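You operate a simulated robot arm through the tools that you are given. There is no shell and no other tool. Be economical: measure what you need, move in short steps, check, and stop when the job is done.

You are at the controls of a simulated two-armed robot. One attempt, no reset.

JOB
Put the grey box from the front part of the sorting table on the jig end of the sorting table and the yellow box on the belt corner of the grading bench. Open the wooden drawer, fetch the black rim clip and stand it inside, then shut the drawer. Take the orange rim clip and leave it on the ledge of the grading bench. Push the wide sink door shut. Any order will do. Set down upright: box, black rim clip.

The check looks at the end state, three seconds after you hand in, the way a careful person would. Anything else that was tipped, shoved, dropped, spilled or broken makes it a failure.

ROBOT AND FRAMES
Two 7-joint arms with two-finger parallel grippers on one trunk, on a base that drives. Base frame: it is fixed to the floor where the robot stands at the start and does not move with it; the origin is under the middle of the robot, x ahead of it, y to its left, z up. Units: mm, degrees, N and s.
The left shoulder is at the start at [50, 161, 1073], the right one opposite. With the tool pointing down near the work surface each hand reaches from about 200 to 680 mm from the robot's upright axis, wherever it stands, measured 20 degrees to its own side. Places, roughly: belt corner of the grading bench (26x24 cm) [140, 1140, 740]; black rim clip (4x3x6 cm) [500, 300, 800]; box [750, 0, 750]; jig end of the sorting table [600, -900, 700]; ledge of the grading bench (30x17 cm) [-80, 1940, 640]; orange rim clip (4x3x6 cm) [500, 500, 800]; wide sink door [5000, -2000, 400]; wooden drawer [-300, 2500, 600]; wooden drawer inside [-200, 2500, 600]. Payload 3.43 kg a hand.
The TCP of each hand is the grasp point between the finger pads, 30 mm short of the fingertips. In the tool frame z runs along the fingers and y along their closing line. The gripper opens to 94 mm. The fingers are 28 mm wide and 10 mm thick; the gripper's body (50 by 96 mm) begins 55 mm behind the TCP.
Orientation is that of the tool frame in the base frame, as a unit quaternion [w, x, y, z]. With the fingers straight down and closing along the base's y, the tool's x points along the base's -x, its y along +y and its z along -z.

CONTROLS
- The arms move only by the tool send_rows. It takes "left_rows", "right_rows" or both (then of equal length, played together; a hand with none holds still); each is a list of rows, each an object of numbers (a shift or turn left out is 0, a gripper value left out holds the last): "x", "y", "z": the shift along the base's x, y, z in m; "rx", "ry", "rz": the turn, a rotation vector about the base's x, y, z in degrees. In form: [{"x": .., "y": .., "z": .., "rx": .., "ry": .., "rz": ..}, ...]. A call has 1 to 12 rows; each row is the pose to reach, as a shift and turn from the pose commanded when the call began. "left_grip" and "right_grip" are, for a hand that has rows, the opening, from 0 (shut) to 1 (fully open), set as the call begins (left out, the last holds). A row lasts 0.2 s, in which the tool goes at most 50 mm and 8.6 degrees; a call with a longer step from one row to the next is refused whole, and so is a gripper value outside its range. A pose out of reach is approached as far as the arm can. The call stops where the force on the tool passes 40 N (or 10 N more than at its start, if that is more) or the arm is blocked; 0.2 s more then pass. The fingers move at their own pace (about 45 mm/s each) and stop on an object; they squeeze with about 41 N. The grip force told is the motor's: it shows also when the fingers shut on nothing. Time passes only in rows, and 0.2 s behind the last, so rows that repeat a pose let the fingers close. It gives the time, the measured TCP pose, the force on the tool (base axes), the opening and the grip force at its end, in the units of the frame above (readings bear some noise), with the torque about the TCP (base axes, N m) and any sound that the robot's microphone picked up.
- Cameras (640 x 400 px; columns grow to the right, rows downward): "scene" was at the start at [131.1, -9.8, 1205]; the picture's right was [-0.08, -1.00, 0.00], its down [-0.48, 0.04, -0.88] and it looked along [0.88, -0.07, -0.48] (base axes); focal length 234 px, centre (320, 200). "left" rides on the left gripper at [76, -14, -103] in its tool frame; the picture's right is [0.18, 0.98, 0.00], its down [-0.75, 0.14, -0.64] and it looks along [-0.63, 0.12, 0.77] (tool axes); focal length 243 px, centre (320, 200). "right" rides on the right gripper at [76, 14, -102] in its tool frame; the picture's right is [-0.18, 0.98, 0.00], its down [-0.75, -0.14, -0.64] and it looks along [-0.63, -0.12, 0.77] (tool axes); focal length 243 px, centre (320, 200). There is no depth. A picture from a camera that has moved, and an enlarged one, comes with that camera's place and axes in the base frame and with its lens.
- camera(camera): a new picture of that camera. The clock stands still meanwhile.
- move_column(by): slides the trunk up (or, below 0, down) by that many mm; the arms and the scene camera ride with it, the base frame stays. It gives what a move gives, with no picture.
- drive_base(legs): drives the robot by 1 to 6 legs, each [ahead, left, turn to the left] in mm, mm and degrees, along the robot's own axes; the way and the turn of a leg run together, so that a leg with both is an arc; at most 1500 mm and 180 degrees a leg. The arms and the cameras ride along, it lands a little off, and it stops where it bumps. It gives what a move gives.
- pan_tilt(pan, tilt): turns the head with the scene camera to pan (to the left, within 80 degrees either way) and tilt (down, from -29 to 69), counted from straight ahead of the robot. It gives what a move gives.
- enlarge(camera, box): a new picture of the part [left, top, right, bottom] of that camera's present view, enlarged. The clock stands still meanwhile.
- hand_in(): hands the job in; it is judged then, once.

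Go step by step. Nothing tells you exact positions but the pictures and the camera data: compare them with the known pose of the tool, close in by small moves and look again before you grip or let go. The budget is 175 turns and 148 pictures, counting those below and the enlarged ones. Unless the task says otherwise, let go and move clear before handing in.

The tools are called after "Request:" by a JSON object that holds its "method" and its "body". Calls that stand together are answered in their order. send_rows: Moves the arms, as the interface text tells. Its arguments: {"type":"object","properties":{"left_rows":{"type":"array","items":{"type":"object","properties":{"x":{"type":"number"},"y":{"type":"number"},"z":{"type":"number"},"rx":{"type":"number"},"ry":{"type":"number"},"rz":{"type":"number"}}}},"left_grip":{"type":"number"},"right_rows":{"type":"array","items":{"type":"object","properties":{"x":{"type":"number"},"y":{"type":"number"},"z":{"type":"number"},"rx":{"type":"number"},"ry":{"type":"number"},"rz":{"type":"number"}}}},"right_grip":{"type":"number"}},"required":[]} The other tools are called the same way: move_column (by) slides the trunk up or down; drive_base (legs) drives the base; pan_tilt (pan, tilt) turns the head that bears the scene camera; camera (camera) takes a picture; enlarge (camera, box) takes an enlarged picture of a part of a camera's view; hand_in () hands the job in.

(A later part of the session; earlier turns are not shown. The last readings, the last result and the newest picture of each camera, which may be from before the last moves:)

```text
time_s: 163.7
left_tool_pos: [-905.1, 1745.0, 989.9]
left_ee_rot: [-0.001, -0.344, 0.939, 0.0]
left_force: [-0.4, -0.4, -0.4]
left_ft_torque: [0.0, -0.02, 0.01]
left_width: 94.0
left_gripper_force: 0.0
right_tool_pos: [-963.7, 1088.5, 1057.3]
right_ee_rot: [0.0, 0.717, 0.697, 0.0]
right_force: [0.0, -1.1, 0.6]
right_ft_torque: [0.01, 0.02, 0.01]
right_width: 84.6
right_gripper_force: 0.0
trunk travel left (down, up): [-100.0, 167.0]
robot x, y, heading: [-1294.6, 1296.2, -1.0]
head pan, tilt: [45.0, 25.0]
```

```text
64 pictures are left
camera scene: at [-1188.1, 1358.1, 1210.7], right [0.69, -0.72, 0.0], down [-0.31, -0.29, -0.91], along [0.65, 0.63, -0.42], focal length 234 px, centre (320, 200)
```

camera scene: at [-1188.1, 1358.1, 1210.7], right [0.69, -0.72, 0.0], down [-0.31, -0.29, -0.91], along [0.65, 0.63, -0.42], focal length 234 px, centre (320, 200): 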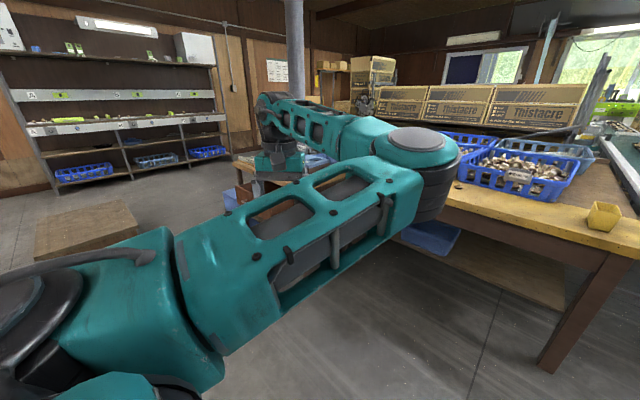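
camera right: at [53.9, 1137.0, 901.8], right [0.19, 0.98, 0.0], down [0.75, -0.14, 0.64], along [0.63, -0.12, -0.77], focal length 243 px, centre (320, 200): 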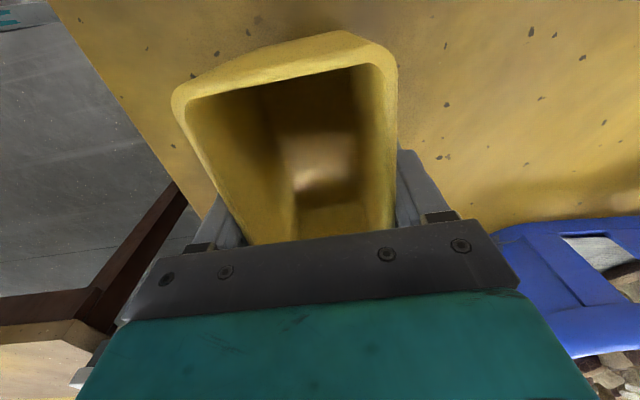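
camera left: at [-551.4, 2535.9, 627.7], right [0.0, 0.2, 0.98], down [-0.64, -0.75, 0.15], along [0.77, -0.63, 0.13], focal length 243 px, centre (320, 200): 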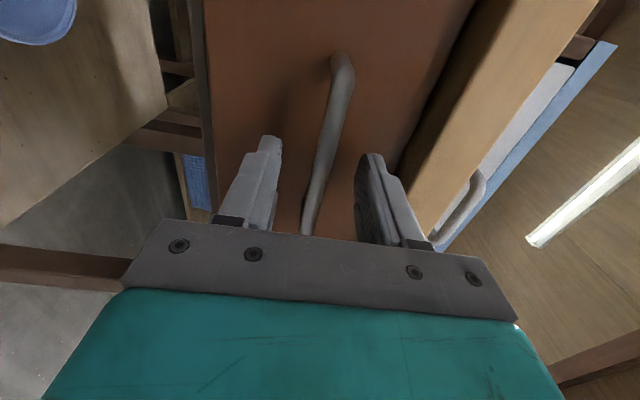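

Turning the hand left pulls the elbow in, so turning it the other way should push it out. I go back and turn it right.

Request:
{"method": "send_rows", "body": {"left_rows": [{"rz": -8}, {"rz": -16}, {"rz": -24}, {"rz": -32}, {"rz": -40}, {"x": 0.03, "y": -0.03, "rz": -48}, {"x": 0.05, "y": -0.06, "rz": -56}, {"x": 0.07, "y": -0.09, "rz": -64}, {"x": 0.07, "y": -0.12, "rz": -72}, {"x": 0.07, "y": -0.15, "rz": -80}, {"x": 0.07, "y": -0.15, "rz": -88}, {"x": 0.07, "y": -0.15, "rz": -96}]}}

Request:
{"method": "camera", "body": {"camera": "scene"}}

```text
time_s: 166.3
left_tool_pos: [-808.6, 1633.7, 988.5]
left_ee_rot: [0.0, 0.469, 0.883, 0.0]
left_force: [-0.9, -0.1, -0.7]
left_ft_torque: [0.02, -0.01, -0.01]
left_width: 94.1
left_gripper_force: 0.1
left hand out of reach, approached as far as the arm can: row 9, 10, 11, 12
right_tool_pos: [-963.5, 1089.8, 1057.3]
right_ee_rot: [0.0, 0.717, 0.697, 0.0]
right_force: [1.0, 0.5, -1.1]
right_ft_torque: [0.01, -0.01, 0.0]
right_width: 84.3
right_gripper_force: 0.0
trunk travel left (down, up): [-100.0, 167.0]
robot x, y, heading: [-1296.6, 1296.1, -1.4]
head pan, tilt: [45.0, 25.0]
```

```text
63 pictures are left
camera scene: at [-1188.1, 1358.1, 1210.7], right [0.69, -0.72, 0.0], down [-0.3, -0.29, -0.91], along [0.65, 0.63, -0.42], focal length 234 px, centre (320, 200)
```

scene: 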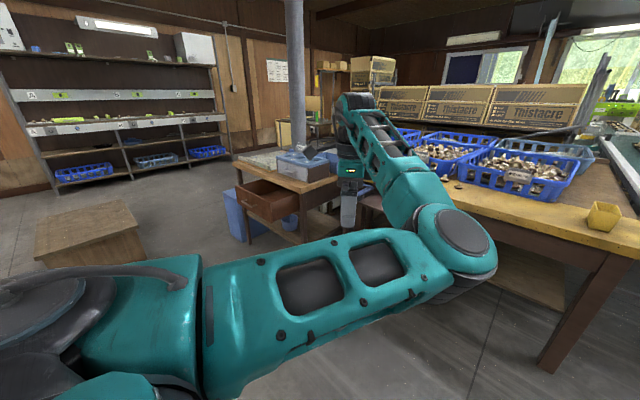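

The left elbow will not come out, so I park that arm as it is and do the rest with the right arm. I raise the trunk 100 mm for clearance, square the right hand, and drive to the black clip.

Request:
{"method": "move_column", "body": {"by": 100}}

Request:
{"method": "send_rows", "body": {"right_rows": [{"rz": 8}, {"rz": 16}, {"rz": 24}, {"rz": 32}, {"rz": 40}, {"rz": 48}, {"rz": 56}, {"rz": 64}, {"rz": 72}, {"rz": 80}, {"rz": 84}], "right_grip": 1}}

Request:
{"method": "drive_base", "body": {"legs": [[0, -830, 1.3], [1250, 0, 0]]}}

Request:
{"method": "pan_tilt", "body": {"pan": -10, "tilt": 45}}

Request:
{"method": "camera", "body": {"camera": "scene"}}

```text
time_s: 167.7
left_tool_pos: [-809.6, 1633.6, 1089.3]
left_ee_rot: [0.0, 0.468, 0.884, 0.001]
left_force: [-0.5, 0.9, 0.5]
left_ft_torque: [0.04, 0.03, -0.01]
left_width: 93.8
left_gripper_force: 0.1
right_tool_pos: [-963.5, 1088.9, 1157.4]
right_ee_rot: [0.0, 0.717, 0.697, 0.001]
right_force: [0.0, -0.3, 0.4]
right_ft_torque: [0.02, 0.02, 0.02]
right_width: 84.4
right_gripper_force: 0.1
trunk travel left (down, up): [-200.0, 67.0]
robot x, y, heading: [-1298.4, 1297.8, -1.5]
head pan, tilt: [45.0, 25.0]
```

```text
time_s: 170.1
left_tool_pos: [-808.7, 1634.6, 1089.8]
left_ee_rot: [-0.001, 0.468, 0.884, 0.0]
left_force: [0.1, 0.3, -0.1]
left_ft_torque: [0.02, 0.01, 0.03]
left_width: 94.1
left_gripper_force: 0.1
right_tool_pos: [-963.0, 1089.4, 1157.2]
right_ee_rot: [-0.001, 0.066, 0.998, 0.0]
right_force: [-0.2, -0.1, -0.5]
right_ft_torque: [-0.06, 0.0, -0.01]
right_width: 94.1
right_gripper_force: 0.1
trunk travel left (down, up): [-200.0, 67.0]
robot x, y, heading: [-1295.5, 1295.9, -1.2]
head pan, tilt: [45.0, 25.0]
```

```text
time_s: 180.3
left_tool_pos: [381.3, 825.3, 1088.4]
left_ee_rot: [-0.001, 0.448, 0.894, 0.001]
left_force: [0.4, -0.1, -0.3]
left_ft_torque: [0.02, -0.02, 0.0]
left_width: 94.0
left_gripper_force: 0.0
right_tool_pos: [252.6, 272.8, 1155.9]
right_ee_rot: [0.001, 0.044, 0.999, 0.0]
right_force: [0.0, -0.2, 0.4]
right_ft_torque: [-0.03, 0.02, 0.03]
right_width: 93.8
right_gripper_force: 0.1
trunk travel left (down, up): [-200.0, 67.0]
robot x, y, heading: [-88.5, 465.0, 1.3]
head pan, tilt: [45.0, 25.0]
```

```text
time_s: 181.5
left_tool_pos: [381.4, 824.4, 1089.1]
left_ee_rot: [0.001, 0.448, 0.894, 0.0]
left_force: [0.5, 0.3, -0.6]
left_ft_torque: [0.0, -0.04, -0.03]
left_width: 93.9
left_gripper_force: 0.1
right_tool_pos: [251.7, 274.3, 1157.2]
right_ee_rot: [0.0, 0.044, 0.999, 0.0]
right_force: [0.5, 0.6, 0.1]
right_ft_torque: [0.0, -0.02, -0.03]
right_width: 93.9
right_gripper_force: 0.0
trunk travel left (down, up): [-200.0, 67.0]
robot x, y, heading: [-89.0, 465.3, 1.3]
head pan, tilt: [-10.0, 45.0]
```

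```text
62 pictures are left
camera scene: at [31.1, 453.0, 1280.2], right [-0.15, -0.99, 0.0], down [-0.7, 0.11, -0.71], along [0.7, -0.11, -0.71], focal length 234 px, centre (320, 200)
```

scene: 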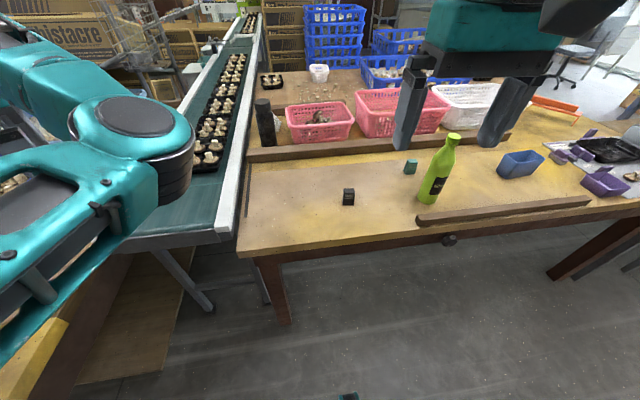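

I drive the last bit forward and bring the right hand towards the clip.

Request:
{"method": "drive_base", "body": {"legs": [[140, -15, -1.3]]}}

Request:
{"method": "send_rows", "body": {"right_rows": [{"x": 0.03, "z": -0.03}, {"x": 0.06, "z": -0.06}, {"x": 0.09, "z": -0.09, "y": 0.01}, {"x": 0.11, "z": -0.13, "y": 0.02}, {"x": 0.11, "z": -0.17, "y": 0.03}, {"x": 0.11, "z": -0.21, "y": 0.03}, {"x": 0.11, "z": -0.25, "y": 0.03}, {"x": 0.11, "z": -0.27, "y": 0.03}]}}

Request:
{"method": "camera", "body": {"camera": "right"}}

Request:
{"method": "camera", "body": {"camera": "scene"}}

```text
time_s: 182.9
left_tool_pos: [528.2, 799.3, 1087.7]
left_ee_rot: [0.0, 0.458, 0.889, 0.0]
left_force: [-0.4, -1.1, -0.1]
left_ft_torque: [-0.01, 0.04, 0.03]
left_width: 94.1
left_gripper_force: 0.0
right_tool_pos: [386.6, 251.2, 1157.4]
right_ee_rot: [0.0, 0.057, 0.998, 0.0]
right_force: [0.1, 0.2, -0.3]
right_ft_torque: [0.02, 0.01, 0.04]
right_width: 94.0
right_gripper_force: 0.2
trunk travel left (down, up): [-200.0, 67.0]
robot x, y, heading: [47.6, 453.3, 0.1]
head pan, tilt: [-10.0, 45.0]
```

```text
time_s: 184.7
left_tool_pos: [527.7, 799.3, 1088.1]
left_ee_rot: [0.0, 0.459, 0.889, 0.0]
left_force: [0.4, -0.1, 0.2]
left_ft_torque: [0.02, 0.02, 0.03]
left_width: 93.9
left_gripper_force: 0.0
right_tool_pos: [493.8, 283.8, 885.9]
right_ee_rot: [0.001, 0.056, 0.998, 0.001]
right_force: [0.4, 0.1, -0.2]
right_ft_torque: [-0.04, 0.03, 0.02]
right_width: 93.8
right_gripper_force: 0.0
trunk travel left (down, up): [-200.0, 67.0]
robot x, y, heading: [45.0, 455.2, 0.0]
head pan, tilt: [-10.0, 45.0]
```

```text
61 pictures are left
camera right: at [420.9, 305.5, 988.8], right [0.29, 0.96, 0.0], down [0.73, -0.23, 0.64], along [0.61, -0.19, -0.77], focal length 243 px, centre (320, 200)
```

right: 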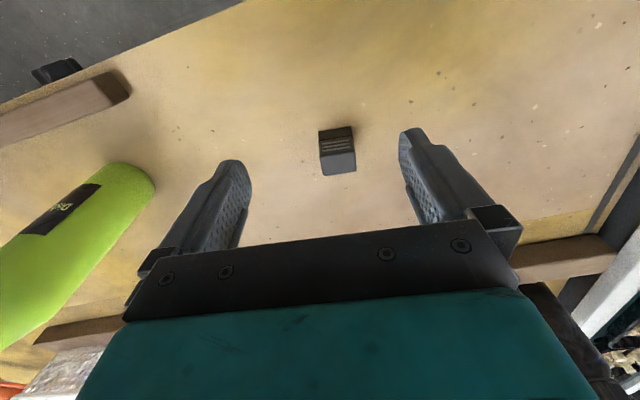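

```text
60 pictures are left
camera scene: at [169.5, 436.3, 1280.2], right [-0.17, -0.98, 0.0], down [-0.7, 0.12, -0.71], along [0.7, -0.12, -0.71], focal length 234 px, centre (320, 200)
```

scene: 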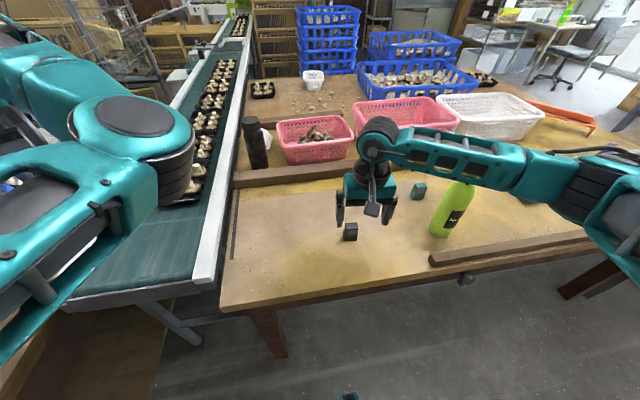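

The black clip is at [536, 289] and the right forearm stays well clear of the bottle. I move over it and down.

Request:
{"method": "send_rows", "body": {"right_rows": [{"x": 0.022, "y": 0.003}, {"x": 0.042, "y": 0.005, "z": -0.01}, {"x": 0.042, "y": 0.005, "z": -0.045}, {"x": 0.042, "y": 0.005, "z": -0.08}, {"x": 0.042, "y": 0.005, "z": -0.107}, {"x": 0.042, "y": 0.005, "z": -0.107}]}}

Request:
{"method": "camera", "body": {"camera": "right"}}

```text
time_s: 186.1
left_tool_pos: [528.3, 799.1, 1088.8]
left_ee_rot: [0.0, 0.459, 0.889, 0.0]
left_force: [-0.6, 0.0, 0.3]
left_ft_torque: [0.0, -0.02, -0.03]
left_width: 94.0
left_gripper_force: 0.1
right_tool_pos: [539.4, 286.8, 779.1]
right_ee_rot: [0.001, 0.057, 0.998, 0.001]
right_force: [0.4, 0.0, 0.0]
right_ft_torque: [0.0, -0.01, -0.02]
right_width: 93.8
right_gripper_force: 0.0
trunk travel left (down, up): [-200.0, 67.0]
robot x, y, heading: [50.4, 457.5, 0.2]
head pan, tilt: [-10.0, 45.0]
```

```text
59 pictures are left
camera right: at [466.4, 309.1, 883.1], right [0.29, 0.96, 0.0], down [0.73, -0.23, 0.64], along [0.61, -0.19, -0.77], focal length 243 px, centre (320, 200)
```

right: 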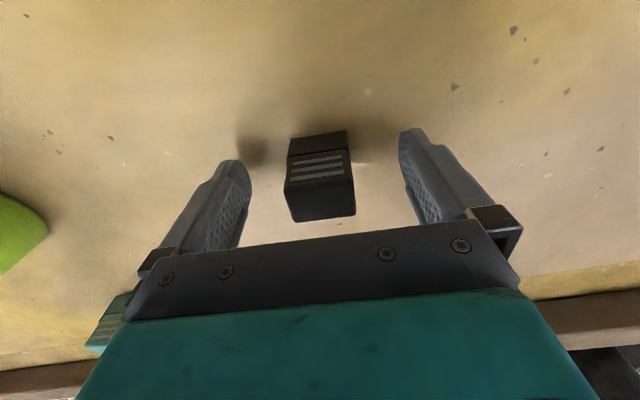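

Request:
{"method": "send_rows", "body": {"right_rows": [{}, {}, {}, {}, {}], "right_grip": 0}}

Request:
{"method": "send_rows", "body": {"right_rows": [{"z": 0.04}, {"z": 0.09}, {"z": 0.14}, {"z": 0.19, "x": -0.02}, {"z": 0.23, "x": -0.05}, {"z": 0.26, "x": -0.08}, {"z": 0.28, "x": -0.1}, {"z": 0.28, "x": -0.1}]}}

Request:
{"method": "camera", "body": {"camera": "right"}}

```text
time_s: 187.3
left_tool_pos: [528.3, 799.4, 1089.7]
left_ee_rot: [0.0, 0.459, 0.889, -0.001]
left_force: [1.0, -0.3, 0.0]
left_ft_torque: [0.01, 0.02, -0.02]
left_width: 94.0
left_gripper_force: 0.1
right_tool_pos: [541.0, 287.0, 781.5]
right_ee_rot: [0.0, 0.056, 0.998, 0.0]
right_force: [0.2, 0.8, 0.5]
right_ft_torque: [-0.04, 0.01, -0.02]
right_width: 37.0
right_gripper_force: 41.1
trunk travel left (down, up): [-200.0, 67.0]
robot x, y, heading: [47.7, 453.8, -0.0]
head pan, tilt: [-10.0, 45.0]
```

```text
refused: row 4 steps farther than a row can; nothing moved
```

```text
58 pictures are left
camera right: at [466.5, 309.0, 883.5], right [0.29, 0.96, 0.0], down [0.73, -0.23, 0.64], along [0.61, -0.19, -0.77], focal length 243 px, centre (320, 200)
```

right: 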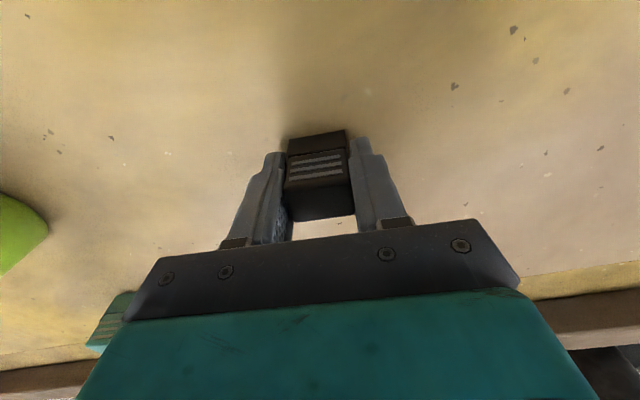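

Request:
{"method": "send_rows", "body": {"right_rows": [{"z": 0.04}, {"z": 0.08}, {"z": 0.12}, {"z": 0.16}, {"z": 0.2}, {"z": 0.23, "x": -0.03}, {"z": 0.26, "x": -0.06}, {"z": 0.28, "x": -0.09}, {"z": 0.28, "x": -0.09}]}}

Request:
{"method": "drive_base", "body": {"legs": [[-1300, 0, 0], [0, 1100, 0], [0, 1050, 0]]}}

Request:
{"method": "pan_tilt", "body": {"pan": -10, "tilt": 40}}

Request:
{"method": "camera", "body": {"camera": "scene"}}

```text
time_s: 189.3
left_tool_pos: [528.9, 800.1, 1090.0]
left_ee_rot: [0.0, 0.459, 0.889, 0.001]
left_force: [0.0, -0.2, -1.3]
left_ft_torque: [0.04, 0.03, -0.03]
left_width: 94.0
left_gripper_force: 0.0
right_tool_pos: [444.5, 286.6, 1060.6]
right_ee_rot: [-0.001, 0.057, 0.998, 0.0]
right_force: [-0.5, 0.5, 0.1]
right_ft_torque: [0.01, 0.0, -0.02]
right_width: 37.3
right_gripper_force: 40.5
trunk travel left (down, up): [-200.0, 67.0]
robot x, y, heading: [48.0, 450.3, -0.1]
head pan, tilt: [-10.0, 45.0]
```

```text
time_s: 206.2
left_tool_pos: [-811.8, 2984.9, 1088.7]
left_ee_rot: [0.0, 0.446, 0.895, 0.0]
left_force: [0.1, -0.4, 0.0]
left_ft_torque: [0.02, -0.01, 0.0]
left_width: 94.0
left_gripper_force: 0.1
right_tool_pos: [-880.1, 2469.2, 1060.2]
right_ee_rot: [0.0, 0.043, 0.999, 0.0]
right_force: [0.6, 0.1, 0.1]
right_ft_torque: [0.01, -0.04, 0.02]
right_width: 36.8
right_gripper_force: 41.1
trunk travel left (down, up): [-200.0, 67.0]
robot x, y, heading: [-1282.2, 2624.7, 1.4]
head pan, tilt: [-10.0, 45.0]
```

```text
time_s: 206.8
left_tool_pos: [-811.2, 2985.0, 1089.7]
left_ee_rot: [0.0, 0.446, 0.895, 0.0]
left_force: [-0.3, 0.0, 0.1]
left_ft_torque: [-0.05, -0.03, 0.0]
left_width: 94.0
left_gripper_force: 0.0
right_tool_pos: [-879.7, 2470.1, 1060.4]
right_ee_rot: [0.0, 0.044, 0.999, 0.0]
right_force: [0.4, 0.3, 0.4]
right_ft_torque: [-0.01, 0.01, 0.0]
right_width: 36.9
right_gripper_force: 41.4
trunk travel left (down, up): [-200.0, 67.0]
robot x, y, heading: [-1284.6, 2622.9, 1.6]
head pan, tilt: [-10.0, 40.0]
```

```text
57 pictures are left
camera scene: at [-1156.1, 2610.6, 1287.4], right [-0.15, -0.99, 0.0], down [-0.64, 0.09, -0.77], along [0.76, -0.11, -0.64], focal length 234 px, centre (320, 200)
```

scene: 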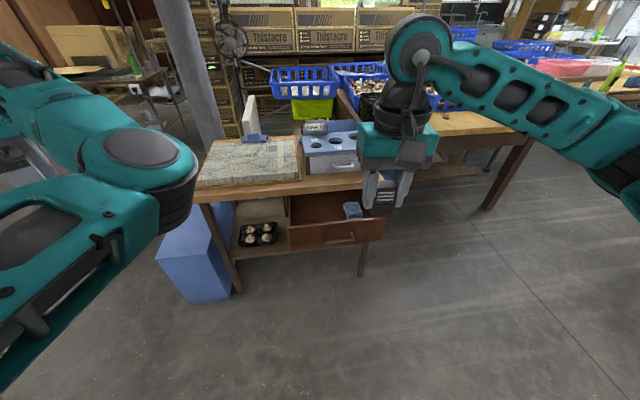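

Request:
{"method": "drive_base", "body": {"legs": [[250, -20, -1.5]]}}

Request:
{"method": "pan_tilt", "body": {"pan": -10, "tilt": 55}}

Request:
{"method": "camera", "body": {"camera": "scene"}}

Request:
{"method": "camera", "body": {"camera": "right"}}

```text
time_s: 208.7
left_tool_pos: [-550.8, 2950.4, 1089.2]
left_ee_rot: [-0.001, 0.46, 0.888, 0.0]
left_force: [0.5, 0.3, 0.1]
left_ft_torque: [-0.02, 0.01, 0.0]
left_width: 93.9
left_gripper_force: 0.1
right_tool_pos: [-637.6, 2437.7, 1060.2]
right_ee_rot: [0.001, 0.059, 0.998, 0.0]
right_force: [0.6, 0.1, -0.6]
right_ft_torque: [-0.02, 0.01, 0.03]
right_width: 36.9
right_gripper_force: 40.8
trunk travel left (down, up): [-200.0, 67.0]
robot x, y, heading: [-1033.1, 2605.3, -0.2]
head pan, tilt: [-10.0, 40.0]
```

```text
time_s: 209.4
left_tool_pos: [-551.0, 2951.3, 1089.3]
left_ee_rot: [0.0, 0.46, 0.888, 0.0]
left_force: [0.0, -0.5, 0.8]
left_ft_torque: [-0.01, 0.0, 0.02]
left_width: 93.7
left_gripper_force: 0.0
right_tool_pos: [-636.6, 2438.6, 1061.9]
right_ee_rot: [0.0, 0.06, 0.998, 0.0]
right_force: [0.2, -0.5, -0.6]
right_ft_torque: [-0.03, 0.01, -0.02]
right_width: 36.9
right_gripper_force: 41.2
trunk travel left (down, up): [-200.0, 67.0]
robot x, y, heading: [-1029.6, 2608.0, -0.3]
head pan, tilt: [-10.0, 55.0]
```

```text
56 pictures are left
camera scene: at [-920.1, 2591.2, 1266.8], right [-0.18, -0.98, 0.0], down [-0.81, 0.15, -0.57], along [0.56, -0.1, -0.82], focal length 234 px, centre (320, 200)
```

scene: 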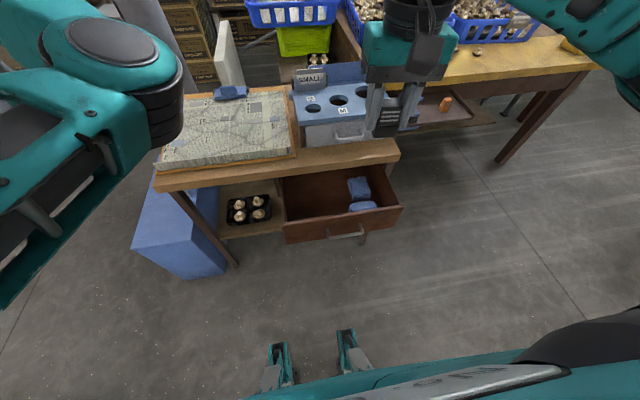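

```text
55 pictures are left
camera right: at [-709.6, 2461.4, 1163.0], right [0.3, 0.95, 0.0], down [0.73, -0.23, 0.64], along [0.61, -0.19, -0.77], focal length 243 px, centre (320, 200)
```

right: 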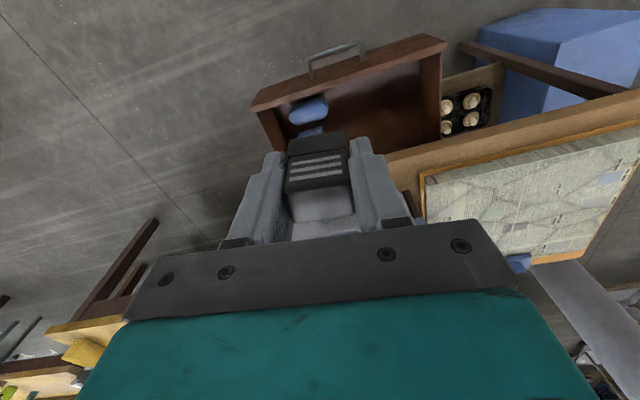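

Request:
{"method": "enlarge", "body": {"camera": "scene", "box": [260, 140, 420, 250]}}

```text
3.64 times, centred on (340, 195) of scene
camera zoom: at [-920.1, 2591.2, 1266.8], right [-0.18, -0.98, 0.0], down [-0.81, 0.15, -0.57], along [0.56, -0.1, -0.82], focal length 850 px, centre (247, 218)
```

zoom: 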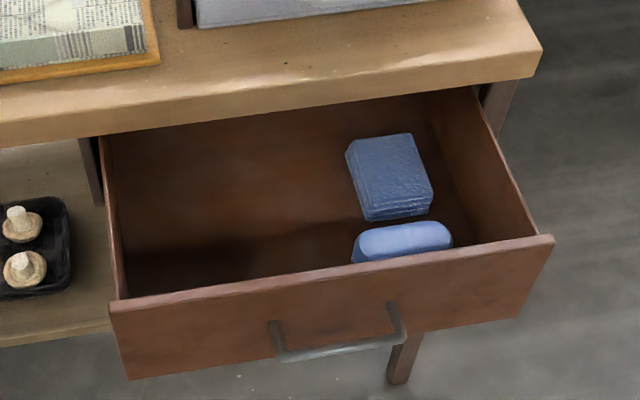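

The drawer's clear opening is x −575…−433, bottom near z 580, free at y 2440–2620. I bring the clip over [−505, 2530] and lower to the drawer's rim to check.

Request:
{"method": "send_rows", "body": {"right_rows": [{"x": 0.03, "y": 0.025}, {"x": 0.06, "y": 0.05}, {"x": 0.1, "y": 0.075}, {"x": 0.132, "y": 0.092}, {"x": 0.132, "y": 0.092, "z": -0.045}, {"x": 0.132, "y": 0.092, "z": -0.09}, {"x": 0.132, "y": 0.092, "z": -0.135}, {"x": 0.132, "y": 0.092, "z": -0.18}, {"x": 0.132, "y": 0.092, "z": -0.225}, {"x": 0.132, "y": 0.092, "z": -0.27}, {"x": 0.132, "y": 0.092, "z": -0.31}, {"x": 0.132, "y": 0.092, "z": -0.31}]}}

Request:
{"method": "camera", "body": {"camera": "scene"}}

Request:
{"method": "camera", "body": {"camera": "right"}}

```text
time_s: 212.0
left_tool_pos: [-552.3, 2951.5, 1089.8]
left_ee_rot: [0.0, 0.461, 0.887, 0.0]
left_force: [-0.2, -0.8, 0.3]
left_ft_torque: [-0.01, -0.02, 0.01]
left_width: 94.2
left_gripper_force: 0.0
right_tool_pos: [-505.8, 2530.5, 749.6]
right_ee_rot: [0.001, 0.059, 0.998, -0.001]
right_force: [-0.5, -0.2, -0.9]
right_ft_torque: [0.0, 0.01, 0.01]
right_width: 37.2
right_gripper_force: 40.7
trunk travel left (down, up): [-200.0, 67.0]
robot x, y, heading: [-1029.2, 2603.9, -0.1]
head pan, tilt: [-10.0, 55.0]
```

```text
53 pictures are left
camera scene: at [-920.2, 2591.1, 1266.7], right [-0.18, -0.98, 0.0], down [-0.81, 0.15, -0.57], along [0.56, -0.1, -0.82], focal length 234 px, centre (320, 200)
```

scene: 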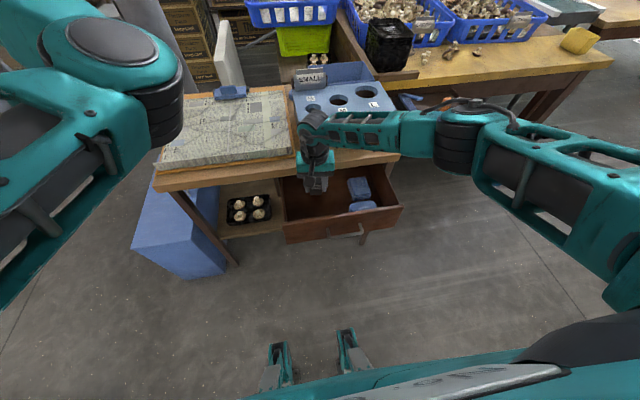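

```text
52 pictures are left
camera right: at [-579.0, 2553.5, 853.5], right [0.3, 0.95, 0.0], down [0.73, -0.23, 0.64], along [0.61, -0.19, -0.77], focal length 243 px, centre (320, 200)
```

right: 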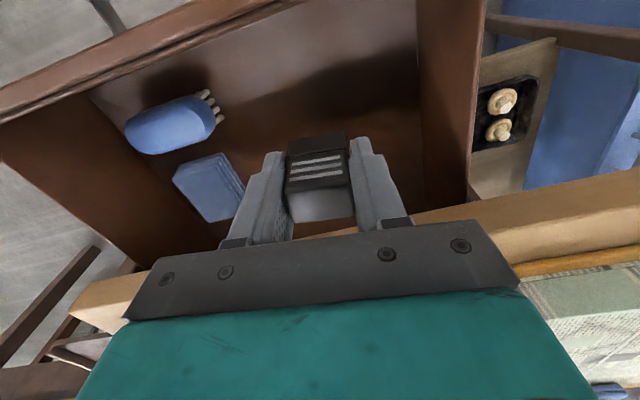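

The hand fits the opening. I lower into the drawer in careful steps.

Request:
{"method": "send_rows", "body": {"right_rows": [{"z": -0.02}, {"z": -0.04}, {"z": -0.06}, {"z": -0.08}, {"z": -0.095}, {"z": -0.1}, {"z": -0.1}]}}

Request:
{"method": "camera", "body": {"camera": "right"}}

Request:
{"method": "enlarge", "body": {"camera": "scene", "box": [240, 90, 440, 250]}}

```text
time_s: 213.6
left_tool_pos: [-551.7, 2951.0, 1088.5]
left_ee_rot: [0.0, 0.461, 0.887, 0.0]
left_force: [0.0, 0.5, -0.1]
left_ft_torque: [-0.03, 0.03, -0.01]
left_width: 93.8
left_gripper_force: 0.0
right_tool_pos: [-506.8, 2530.6, 650.5]
right_ee_rot: [0.001, 0.058, 0.998, 0.001]
right_force: [1.3, 0.0, -0.1]
right_ft_torque: [0.0, 0.0, 0.0]
right_width: 36.9
right_gripper_force: 41.0
trunk travel left (down, up): [-200.0, 67.0]
robot x, y, heading: [-1031.9, 2609.5, -0.1]
head pan, tilt: [-10.0, 55.0]
```

```text
51 pictures are left
camera right: at [-580.5, 2553.5, 752.6], right [0.3, 0.95, 0.0], down [0.73, -0.23, 0.64], along [0.61, -0.19, -0.77], focal length 243 px, centre (320, 200)
```

right: 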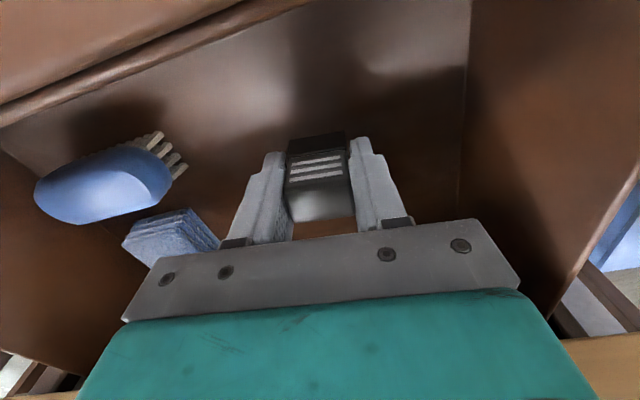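

```text
2.50 times, centred on (340, 170) of scene
camera zoom: at [-920.2, 2591.1, 1266.7], right [-0.18, -0.98, 0.0], down [-0.81, 0.15, -0.57], along [0.56, -0.1, -0.82], focal length 584 px, centre (270, 275)
```

zoom: 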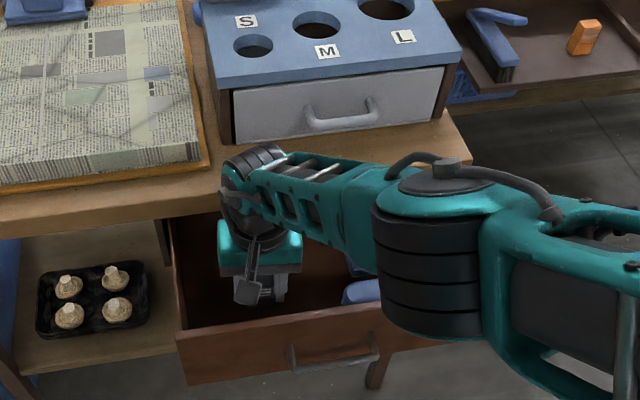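

Request:
{"method": "send_rows", "body": {"right_rows": [{"z": -0.004}, {"z": -0.008}, {"z": -0.012}, {"z": -0.015}, {"z": -0.015}]}}

Request:
{"method": "camera", "body": {"camera": "right"}}

```text
time_s: 214.8
left_tool_pos: [-550.5, 2951.4, 1088.6]
left_ee_rot: [0.0, 0.462, 0.887, 0.0]
left_force: [0.5, -0.7, 0.3]
left_ft_torque: [0.05, -0.02, 0.0]
left_width: 94.1
left_gripper_force: 0.0
right_tool_pos: [-511.5, 2529.5, 641.8]
right_ee_rot: [0.001, 0.059, 0.998, 0.0]
right_force: [0.5, 0.3, -0.6]
right_ft_torque: [-0.01, 0.0, -0.01]
right_width: 36.9
right_gripper_force: 40.9
right hand out of reach, approached as far as the arm can: row 1, 2, 3, 4, 5
trunk travel left (down, up): [-200.0, 67.0]
robot x, y, heading: [-1029.1, 2602.7, -0.4]
head pan, tilt: [-10.0, 55.0]
```

```text
49 pictures are left
camera right: at [-584.7, 2551.4, 745.7], right [0.3, 0.95, 0.0], down [0.73, -0.23, 0.64], along [0.61, -0.19, -0.77], focal length 243 px, centre (320, 200)
```

right: 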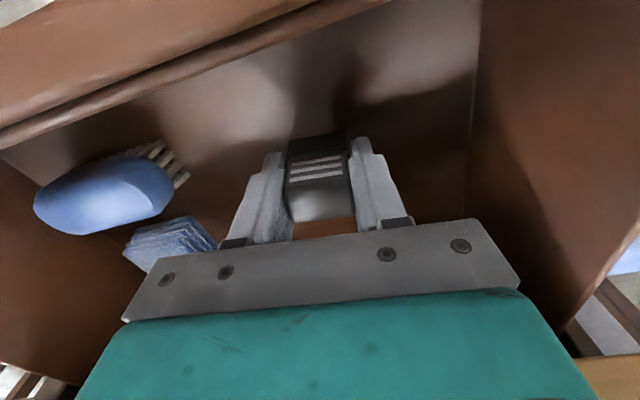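

The arm is at its low limit with the trunk raised. I lift a bit, lower the trunk, and continue with the arm.

Request:
{"method": "send_rows", "body": {"right_rows": [{"z": 0.02, "x": 0.005}, {"z": 0.04, "x": 0.005}, {"z": 0.06, "x": 0.005}, {"z": 0.075, "x": 0.005}, {"z": 0.075, "x": 0.005}]}}

Request:
{"method": "move_column", "body": {"by": -70}}

Request:
{"method": "send_rows", "body": {"right_rows": [{"z": -0.003}, {"z": -0.006}, {"z": -0.008}, {"z": -0.01}, {"z": -0.012}, {"z": -0.012}]}}

```text
time_s: 216.0
left_tool_pos: [-552.6, 2951.0, 1090.2]
left_ee_rot: [0.001, 0.461, 0.887, 0.0]
left_force: [-0.4, 0.1, -1.1]
left_ft_torque: [0.03, -0.02, -0.01]
left_width: 93.9
left_gripper_force: 0.0
right_tool_pos: [-506.3, 2528.4, 717.3]
right_ee_rot: [0.001, 0.059, 0.998, 0.0]
right_force: [-0.4, 0.1, -0.4]
right_ft_torque: [0.0, -0.01, 0.0]
right_width: 36.6
right_gripper_force: 41.0
right hand out of reach, approached as far as the arm can: row 1, 2
trunk travel left (down, up): [-200.0, 67.0]
robot x, y, heading: [-1034.9, 2604.7, -0.2]
head pan, tilt: [-10.0, 55.0]
```

```text
time_s: 217.1
left_tool_pos: [-551.6, 2950.0, 1019.6]
left_ee_rot: [0.0, 0.461, 0.887, 0.0]
left_force: [-0.4, 0.1, 0.1]
left_ft_torque: [-0.02, 0.01, 0.01]
left_width: 93.8
left_gripper_force: 0.0
right_tool_pos: [-507.0, 2528.8, 646.4]
right_ee_rot: [0.001, 0.059, 0.998, 0.0]
right_force: [0.2, 1.0, -0.5]
right_ft_torque: [0.04, -0.02, -0.01]
right_width: 37.0
right_gripper_force: 41.2
trunk travel left (down, up): [-130.0, 137.0]
robot x, y, heading: [-1032.3, 2603.7, -0.2]
head pan, tilt: [-10.0, 55.0]
```

```text
time_s: 218.5
left_tool_pos: [-551.7, 2951.4, 1019.5]
left_ee_rot: [-0.001, 0.461, 0.887, 0.0]
left_force: [0.9, 0.1, -0.4]
left_ft_torque: [0.0, 0.0, -0.05]
left_width: 94.1
left_gripper_force: 0.0
right_tool_pos: [-506.0, 2529.3, 634.8]
right_ee_rot: [0.0, 0.06, 0.998, -0.001]
right_force: [0.4, 0.3, -0.2]
right_ft_torque: [0.0, 0.0, -0.01]
right_width: 36.9
right_gripper_force: 40.7
trunk travel left (down, up): [-130.0, 137.0]
robot x, y, heading: [-1029.9, 2607.3, -0.4]
head pan, tilt: [-10.0, 55.0]
```

Request:
{"method": "send_rows", "body": {"right_rows": [{"z": -0.002}, {"z": -0.004}, {"z": -0.006}, {"z": -0.007}, {"z": -0.007}]}}

Request:
{"method": "camera", "body": {"camera": "right"}}

```text
time_s: 219.7
left_tool_pos: [-550.0, 2952.1, 1017.8]
left_ee_rot: [0.0, 0.462, 0.887, 0.0]
left_force: [0.0, -0.3, -0.6]
left_ft_torque: [0.0, -0.01, 0.03]
left_width: 94.1
left_gripper_force: 0.1
right_tool_pos: [-507.0, 2529.0, 627.9]
right_ee_rot: [0.001, 0.059, 0.998, 0.0]
right_force: [0.2, 0.3, -0.3]
right_ft_torque: [-0.01, -0.02, 0.0]
right_width: 36.9
right_gripper_force: 40.8
trunk travel left (down, up): [-130.0, 137.0]
robot x, y, heading: [-1031.0, 2607.2, -0.3]
head pan, tilt: [-10.0, 55.0]
```

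```text
48 pictures are left
camera right: at [-580.1, 2551.8, 730.6], right [0.3, 0.95, 0.0], down [0.73, -0.23, 0.64], along [0.61, -0.19, -0.77], focal length 243 px, centre (320, 200)
```

right: 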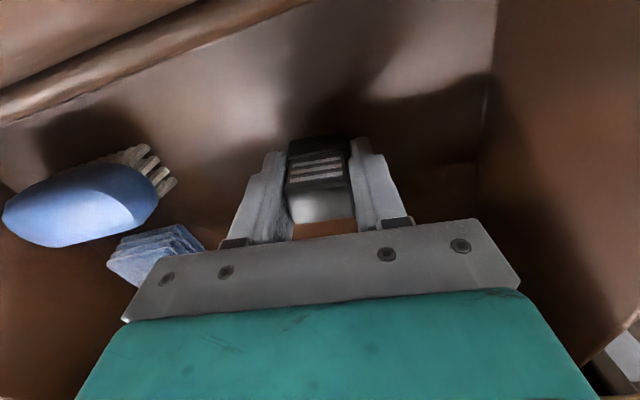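

Request:
{"method": "send_rows", "body": {"right_rows": [{"z": -0.002}, {"z": -0.004}, {"z": -0.006}, {"z": -0.006}]}}

Request:
{"method": "send_rows", "body": {"right_rows": [{"z": -0.001}, {"z": -0.002}, {"z": -0.003}, {"z": -0.003}]}}

```text
time_s: 220.7
left_tool_pos: [-551.4, 2951.5, 1019.3]
left_ee_rot: [0.0, 0.461, 0.887, 0.001]
left_force: [0.5, 0.0, -0.1]
left_ft_torque: [-0.04, -0.05, 0.0]
left_width: 93.9
left_gripper_force: 0.2
right_tool_pos: [-505.5, 2528.1, 622.0]
right_ee_rot: [0.002, 0.059, 0.998, 0.0]
right_force: [0.1, -0.3, 6.7]
right_ft_torque: [-0.05, 0.01, 0.01]
right_width: 37.1
right_gripper_force: 41.1
trunk travel left (down, up): [-130.0, 137.0]
robot x, y, heading: [-1029.5, 2607.7, -0.4]
head pan, tilt: [-10.0, 55.0]
```

```text
time_s: 221.7
left_tool_pos: [-552.3, 2951.8, 1020.8]
left_ee_rot: [0.001, 0.461, 0.888, 0.0]
left_force: [0.8, -1.1, -0.3]
left_ft_torque: [0.03, 0.01, 0.01]
left_width: 94.0
left_gripper_force: 0.0
right_tool_pos: [-506.0, 2529.5, 621.9]
right_ee_rot: [0.003, 0.06, 0.998, 0.001]
right_force: [0.3, -3.4, 29.1]
right_ft_torque: [-0.14, 0.02, -0.01]
right_width: 36.9
right_gripper_force: 41.3
trunk travel left (down, up): [-130.0, 137.0]
robot x, y, heading: [-1031.0, 2606.5, -0.1]
head pan, tilt: [-10.0, 55.0]
```

Firm contact with the drawer bottom. I ease up 3 mm and open.

Request:
{"method": "send_rows", "body": {"right_rows": [{"z": 0.003}, {"z": 0.003}]}}

Request:
{"method": "send_rows", "body": {"right_rows": [{}, {}, {}, {}], "right_grip": 0.75}}

Request:
{"method": "camera", "body": {"camera": "right"}}

```text
time_s: 222.3
left_tool_pos: [-552.5, 2950.4, 1019.4]
left_ee_rot: [0.001, 0.461, 0.887, 0.0]
left_force: [0.5, 0.2, -0.4]
left_ft_torque: [0.03, 0.02, 0.03]
left_width: 94.5
left_gripper_force: 0.1
right_tool_pos: [-507.5, 2530.2, 621.5]
right_ee_rot: [0.001, 0.06, 0.998, 0.0]
right_force: [0.9, -3.0, 16.7]
right_ft_torque: [-0.04, -0.08, 0.0]
right_width: 37.0
right_gripper_force: 40.6
trunk travel left (down, up): [-130.0, 137.0]
robot x, y, heading: [-1034.6, 2609.4, -0.2]
head pan, tilt: [-10.0, 55.0]
```

```text
time_s: 223.3
left_tool_pos: [-550.8, 2951.4, 1018.8]
left_ee_rot: [0.0, 0.461, 0.888, 0.0]
left_force: [1.0, -0.7, 1.3]
left_ft_torque: [0.01, -0.02, -0.01]
left_width: 94.0
left_gripper_force: 0.0
right_tool_pos: [-506.9, 2529.4, 621.6]
right_ee_rot: [0.0, 0.06, 0.998, 0.0]
right_force: [0.0, -0.5, 0.0]
right_ft_torque: [-0.02, 0.01, 0.02]
right_width: 70.4
right_gripper_force: 0.1
trunk travel left (down, up): [-130.0, 137.0]
robot x, y, heading: [-1031.8, 2608.7, -0.1]
head pan, tilt: [-10.0, 55.0]
```

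```text
47 pictures are left
camera right: at [-579.9, 2552.0, 724.5], right [0.3, 0.95, 0.0], down [0.73, -0.23, 0.64], along [0.61, -0.19, -0.77], focal length 243 px, centre (320, 200)
```

right: 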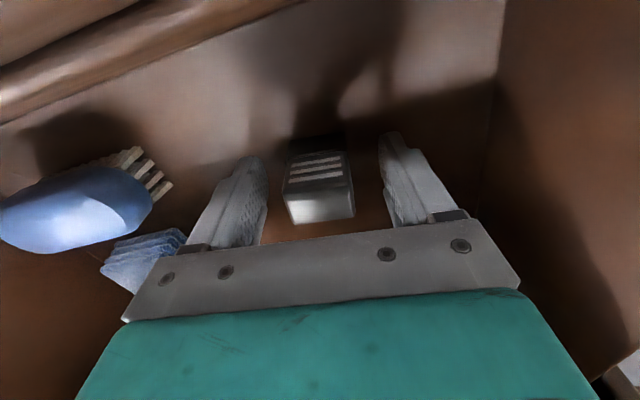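

The clip stands free. I rise straight out, back the base off, and check.

Request:
{"method": "send_rows", "body": {"right_rows": [{"z": 0.03}, {"z": 0.07}, {"z": 0.11}, {"z": 0.15}, {"z": 0.2}, {"z": 0.25}, {"z": 0.3}, {"z": 0.35}, {"z": 0.38}, {"z": 0.38}]}}

Request:
{"method": "enlarge", "body": {"camera": "scene", "box": [260, 140, 420, 250]}}

Request:
{"method": "drive_base", "body": {"legs": [[-280, 80, 0]]}}

Request:
{"method": "enlarge", "body": {"camera": "scene", "box": [260, 80, 460, 220]}}

```text
time_s: 225.5
left_tool_pos: [-551.9, 2951.0, 1018.0]
left_ee_rot: [0.0, 0.461, 0.888, -0.001]
left_force: [0.3, 1.0, 0.3]
left_ft_torque: [-0.05, -0.01, -0.01]
left_width: 94.1
left_gripper_force: 0.0
right_tool_pos: [-505.4, 2529.9, 1003.8]
right_ee_rot: [0.0, 0.059, 0.998, 0.001]
right_force: [-0.1, 0.0, 0.2]
right_ft_torque: [-0.02, -0.01, 0.01]
right_width: 70.1
right_gripper_force: 0.1
trunk travel left (down, up): [-130.0, 137.0]
robot x, y, heading: [-1028.5, 2604.6, -0.3]
head pan, tilt: [-10.0, 55.0]
```

```text
3.64 times, centred on (340, 195) of scene
camera zoom: at [-920.2, 2591.2, 1196.7], right [-0.18, -0.98, 0.0], down [-0.81, 0.15, -0.57], along [0.56, -0.1, -0.82], focal length 850 px, centre (247, 218)
```

zoom: 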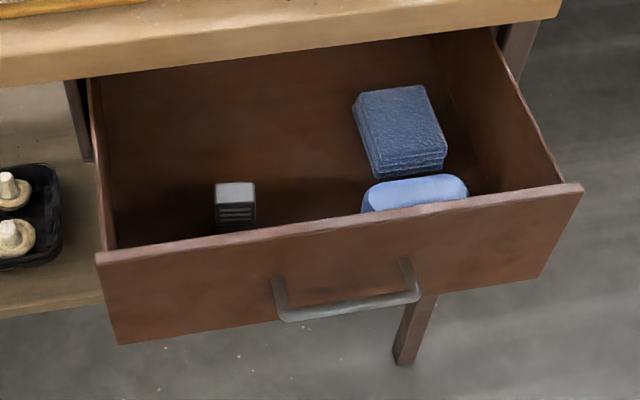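

```text
time_s: 227.5
left_tool_pos: [-831.5, 3028.6, 1019.4]
left_ee_rot: [0.0, 0.462, 0.887, 0.0]
left_force: [-1.4, -0.3, 0.2]
left_ft_torque: [-0.03, -0.06, -0.01]
left_width: 94.0
left_gripper_force: 0.0
right_tool_pos: [-788.0, 2606.8, 1003.6]
right_ee_rot: [0.001, 0.06, 0.998, 0.0]
right_force: [-0.2, -0.9, 0.7]
right_ft_torque: [0.01, -0.03, 0.0]
right_width: 70.2
right_gripper_force: 0.1
trunk travel left (down, up): [-130.0, 137.0]
robot x, y, heading: [-1313.9, 2682.0, -0.4]
head pan, tilt: [-10.0, 55.0]
```

```text
2.86 times, centred on (360, 150) of scene
camera zoom: at [-1202.0, 2668.5, 1196.8], right [-0.18, -0.98, 0.0], down [-0.81, 0.15, -0.57], along [0.56, -0.1, -0.82], focal length 668 px, centre (206, 343)
```

zoom: 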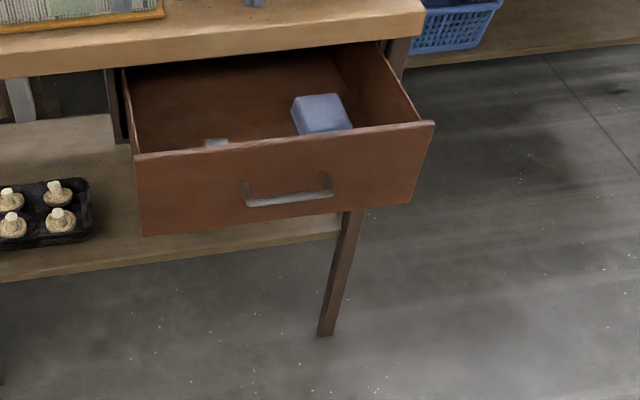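

The clip stands in the drawer. I move the right hand outward and turn it to point forward with closed fingers, to push the drawer.

Request:
{"method": "send_rows", "body": {"right_rows": [{"y": -0.03, "rz": 3}, {"y": -0.06, "rz": 6.8}, {"y": -0.09, "rz": 6.8}, {"y": -0.12, "rz": 6.8}, {"y": -0.15, "rz": 6.8}, {"y": -0.15, "rz": 6.8}], "right_grip": 0}}

Request:
{"method": "send_rows", "body": {"right_rows": [{"rx": -4.9, "ry": -4.9, "rz": 4.9}, {"rx": -9.8, "ry": -9.8, "rz": 9.8}, {"rx": -14.7, "ry": -14.7, "rz": 14.7}, {"rx": -19.6, "ry": -19.6, "rz": 19.6}, {"rx": -24.5, "ry": -24.5, "rz": 24.5}, {"rx": -29.4, "ry": -29.4, "rz": 29.4}, {"rx": -34.3, "ry": -34.3, "rz": 34.3}, {"rx": -39.2, "ry": -39.2, "rz": 39.2}, {"rx": -44.1, "ry": -44.1, "rz": 44.1}, {"rx": -49, "ry": -49, "rz": 49}, {"rx": -53.9, "ry": -53.9, "rz": 53.9}, {"rx": -58.8, "ry": -58.8, "rz": 58.8}]}}

Request:
{"method": "send_rows", "body": {"right_rows": [{"rx": -3.5, "ry": -3.5, "rz": 3.5}, {"rx": -7, "ry": -7, "rz": 7}, {"rx": -10.5, "ry": -10.5, "rz": 10.5}, {"rx": -10.5, "ry": -10.5, "rz": 10.5}]}}

Request:
{"method": "pan_tilt", "body": {"pan": -10, "tilt": 45}}

Request:
{"method": "camera", "body": {"camera": "scene"}}

```text
time_s: 228.9
left_tool_pos: [-831.6, 3027.7, 1018.7]
left_ee_rot: [0.001, 0.462, 0.887, 0.0]
left_force: [-0.7, 0.0, -0.7]
left_ft_torque: [0.0, -0.03, -0.03]
left_width: 93.9
left_gripper_force: 0.0
right_tool_pos: [-787.4, 2454.3, 1002.0]
right_ee_rot: [0.0, 0.001, 1.0, 0.0]
right_force: [0.1, -0.1, 0.0]
right_ft_torque: [0.0, -0.02, 0.01]
right_width: 0.0
right_gripper_force: 32.8
trunk travel left (down, up): [-130.0, 137.0]
robot x, y, heading: [-1314.1, 2684.4, -0.3]
head pan, tilt: [-10.0, 55.0]
```

```text
time_s: 231.5
left_tool_pos: [-831.9, 3026.9, 1019.6]
left_ee_rot: [0.001, 0.461, 0.887, 0.001]
left_force: [0.3, -0.7, 0.4]
left_ft_torque: [0.1, -0.01, -0.02]
left_width: 94.0
left_gripper_force: 0.0
right_tool_pos: [-786.2, 2473.6, 1017.9]
right_ee_rot: [0.447, -0.447, 0.634, -0.445]
right_force: [0.3, -1.0, 0.6]
right_ft_torque: [0.01, -0.05, 0.07]
right_width: 0.0
right_gripper_force: 33.1
right hand out of reach, approached as far as the arm can: row 12
trunk travel left (down, up): [-130.0, 137.0]
robot x, y, heading: [-1313.0, 2688.7, -0.5]
head pan, tilt: [-10.0, 55.0]
```

```text
time_s: 232.5
left_tool_pos: [-831.5, 3026.1, 1019.6]
left_ee_rot: [0.0, 0.461, 0.887, 0.0]
left_force: [-0.2, -0.7, 0.9]
left_ft_torque: [0.02, 0.0, 0.0]
left_width: 93.9
left_gripper_force: 0.0
right_tool_pos: [-798.9, 2566.3, 1074.3]
right_ee_rot: [0.498, -0.499, 0.503, -0.499]
right_force: [-0.1, -0.2, -0.5]
right_ft_torque: [-0.02, 0.01, -0.01]
right_width: 0.0
right_gripper_force: 32.8
right hand out of reach, approached as far as the arm can: row 1, 2, 3, 4
trunk travel left (down, up): [-130.0, 137.0]
robot x, y, heading: [-1310.8, 2682.4, -0.4]
head pan, tilt: [-10.0, 55.0]
```

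```text
time_s: 233.2
left_tool_pos: [-832.0, 3028.4, 1019.4]
left_ee_rot: [0.0, 0.462, 0.887, 0.0]
left_force: [0.6, 0.5, 0.5]
left_ft_torque: [0.02, 0.0, 0.03]
left_width: 94.1
left_gripper_force: 0.0
right_tool_pos: [-799.7, 2564.8, 1074.6]
right_ee_rot: [0.498, -0.5, 0.502, -0.5]
right_force: [-0.4, 0.5, -0.2]
right_ft_torque: [-0.03, -0.02, 0.03]
right_width: 0.0
right_gripper_force: 33.2
trunk travel left (down, up): [-130.0, 137.0]
robot x, y, heading: [-1313.4, 2682.3, -0.5]
head pan, tilt: [-10.0, 45.0]
```

```text
44 pictures are left
camera scene: at [-1192.6, 2666.8, 1210.1], right [-0.18, -0.98, 0.0], down [-0.7, 0.13, -0.71], along [0.7, -0.13, -0.71], focal length 234 px, centre (320, 200)
```

scene: 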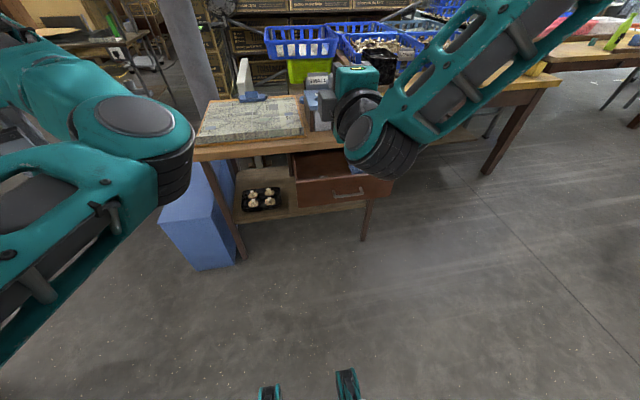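

The right hand points forward. I lower it in front of the drawer to see whether the arm follows.

Request:
{"method": "send_rows", "body": {"right_rows": [{"z": -0.03, "y": -0.01}, {"z": -0.07, "y": -0.03}, {"z": -0.11, "y": -0.05}, {"z": -0.15, "y": -0.07}, {"z": -0.19, "y": -0.09}, {"z": -0.23, "y": -0.11}, {"z": -0.27, "y": -0.11}, {"z": -0.31, "y": -0.11}, {"z": -0.35, "y": -0.11}, {"z": -0.39, "y": -0.11}, {"z": -0.43, "y": -0.11}]}}

Request:
{"method": "camera", "body": {"camera": "scene"}}

```text
time_s: 235.6
left_tool_pos: [-831.5, 3027.2, 1019.4]
left_ee_rot: [-0.001, 0.462, 0.887, -0.001]
left_force: [-0.5, -0.6, -0.8]
left_ft_torque: [0.02, 0.01, 0.0]
left_width: 94.0
left_gripper_force: 0.2
right_tool_pos: [-862.0, 2646.6, 899.8]
right_ee_rot: [0.499, -0.499, 0.502, -0.5]
right_force: [0.0, 0.1, -0.3]
right_ft_torque: [-0.01, 0.01, -0.03]
right_width: 0.0
right_gripper_force: 32.9
right hand out of reach, approached as far as the arm can: row 1, 2, 3, 4, 5, 6, 7, 8, 9, 10, 11
trunk travel left (down, up): [-130.0, 137.0]
robot x, y, heading: [-1314.8, 2684.7, -0.8]
head pan, tilt: [-10.0, 45.0]
```

```text
43 pictures are left
camera scene: at [-1192.5, 2666.7, 1210.1], right [-0.18, -0.98, 0.0], down [-0.7, 0.13, -0.71], along [0.7, -0.13, -0.71], focal length 234 px, centre (320, 200)
```

scene: 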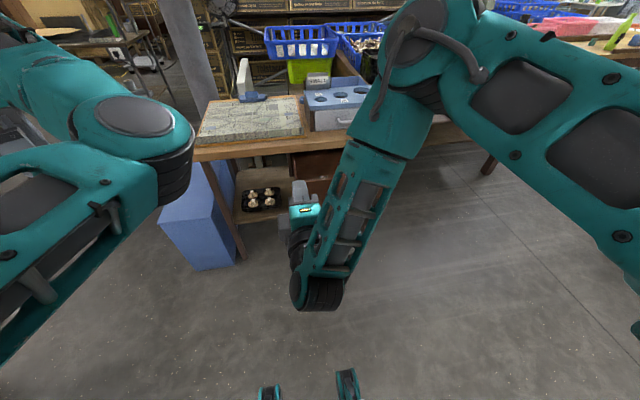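

The wrist is at a limit with this roll. The fist's roll does not matter for pushing, so I roll it back 90° and try again.

Request:
{"method": "send_rows", "body": {"right_rows": [{"rx": 8}, {"rx": 16}, {"rx": 24}, {"rx": 32}, {"rx": 40}, {"rx": 48}, {"rx": 56}, {"rx": 64}, {"rx": 72}, {"rx": 80}, {"rx": 88}, {"rx": 90}]}}

Request:
{"method": "send_rows", "body": {"right_rows": [{"y": -0.03, "z": -0.01}, {"y": -0.06, "z": -0.03}, {"y": -0.09, "z": -0.05}, {"y": -0.12, "z": -0.08}, {"y": -0.15, "z": -0.11}, {"y": -0.18, "z": -0.14}, {"y": -0.18, "z": -0.17}, {"y": -0.18, "z": -0.2}]}}

Request:
{"method": "camera", "body": {"camera": "scene"}}

```text
time_s: 238.2
left_tool_pos: [-830.7, 3028.6, 1018.5]
left_ee_rot: [0.0, 0.461, 0.887, -0.001]
left_force: [0.3, 0.3, -0.6]
left_ft_torque: [-0.01, -0.01, -0.01]
left_width: 93.8
left_gripper_force: 0.1
right_tool_pos: [-844.8, 2649.2, 903.5]
right_ee_rot: [0.706, 0.003, 0.708, 0.0]
right_force: [0.0, -0.7, 0.3]
right_ft_torque: [0.01, 0.02, -0.03]
right_width: 0.0
right_gripper_force: 32.5
right hand out of reach, approached as far as the arm can: row 1, 2, 3, 4, 5, 6, 7, 8, 9, 10, 11, 12
trunk travel left (down, up): [-130.0, 137.0]
robot x, y, heading: [-1312.1, 2686.1, -0.5]
head pan, tilt: [-10.0, 45.0]
```

```text
time_s: 240.0
left_tool_pos: [-833.4, 3027.7, 1018.9]
left_ee_rot: [0.0, 0.461, 0.887, 0.0]
left_force: [-0.4, -0.5, -0.6]
left_ft_torque: [0.02, -0.02, -0.05]
left_width: 93.9
left_gripper_force: 0.1
right_tool_pos: [-871.3, 2640.0, 904.3]
right_ee_rot: [0.707, 0.001, 0.707, 0.001]
right_force: [-0.6, 0.9, -0.5]
right_ft_torque: [-0.01, -0.02, -0.03]
right_width: 0.1
right_gripper_force: 32.9
right hand out of reach, approached as far as the arm can: row 1, 2, 3, 4, 5, 6, 7, 8
trunk travel left (down, up): [-130.0, 137.0]
robot x, y, heading: [-1315.7, 2682.1, -0.2]
head pan, tilt: [-10.0, 45.0]
```

```text
42 pictures are left
camera scene: at [-1192.6, 2666.8, 1210.2], right [-0.18, -0.98, 0.0], down [-0.7, 0.13, -0.71], along [0.7, -0.13, -0.71], focal length 234 px, centre (320, 200)
```

scene: 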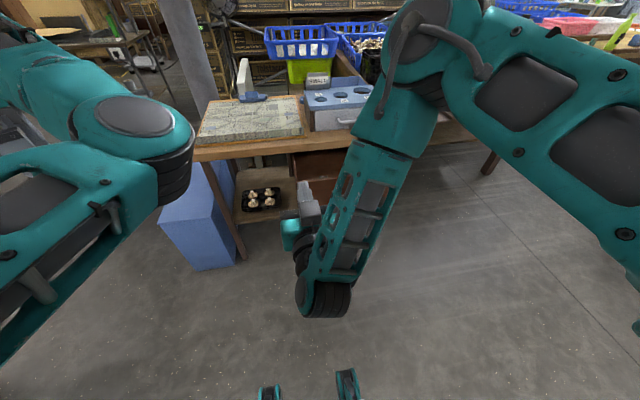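

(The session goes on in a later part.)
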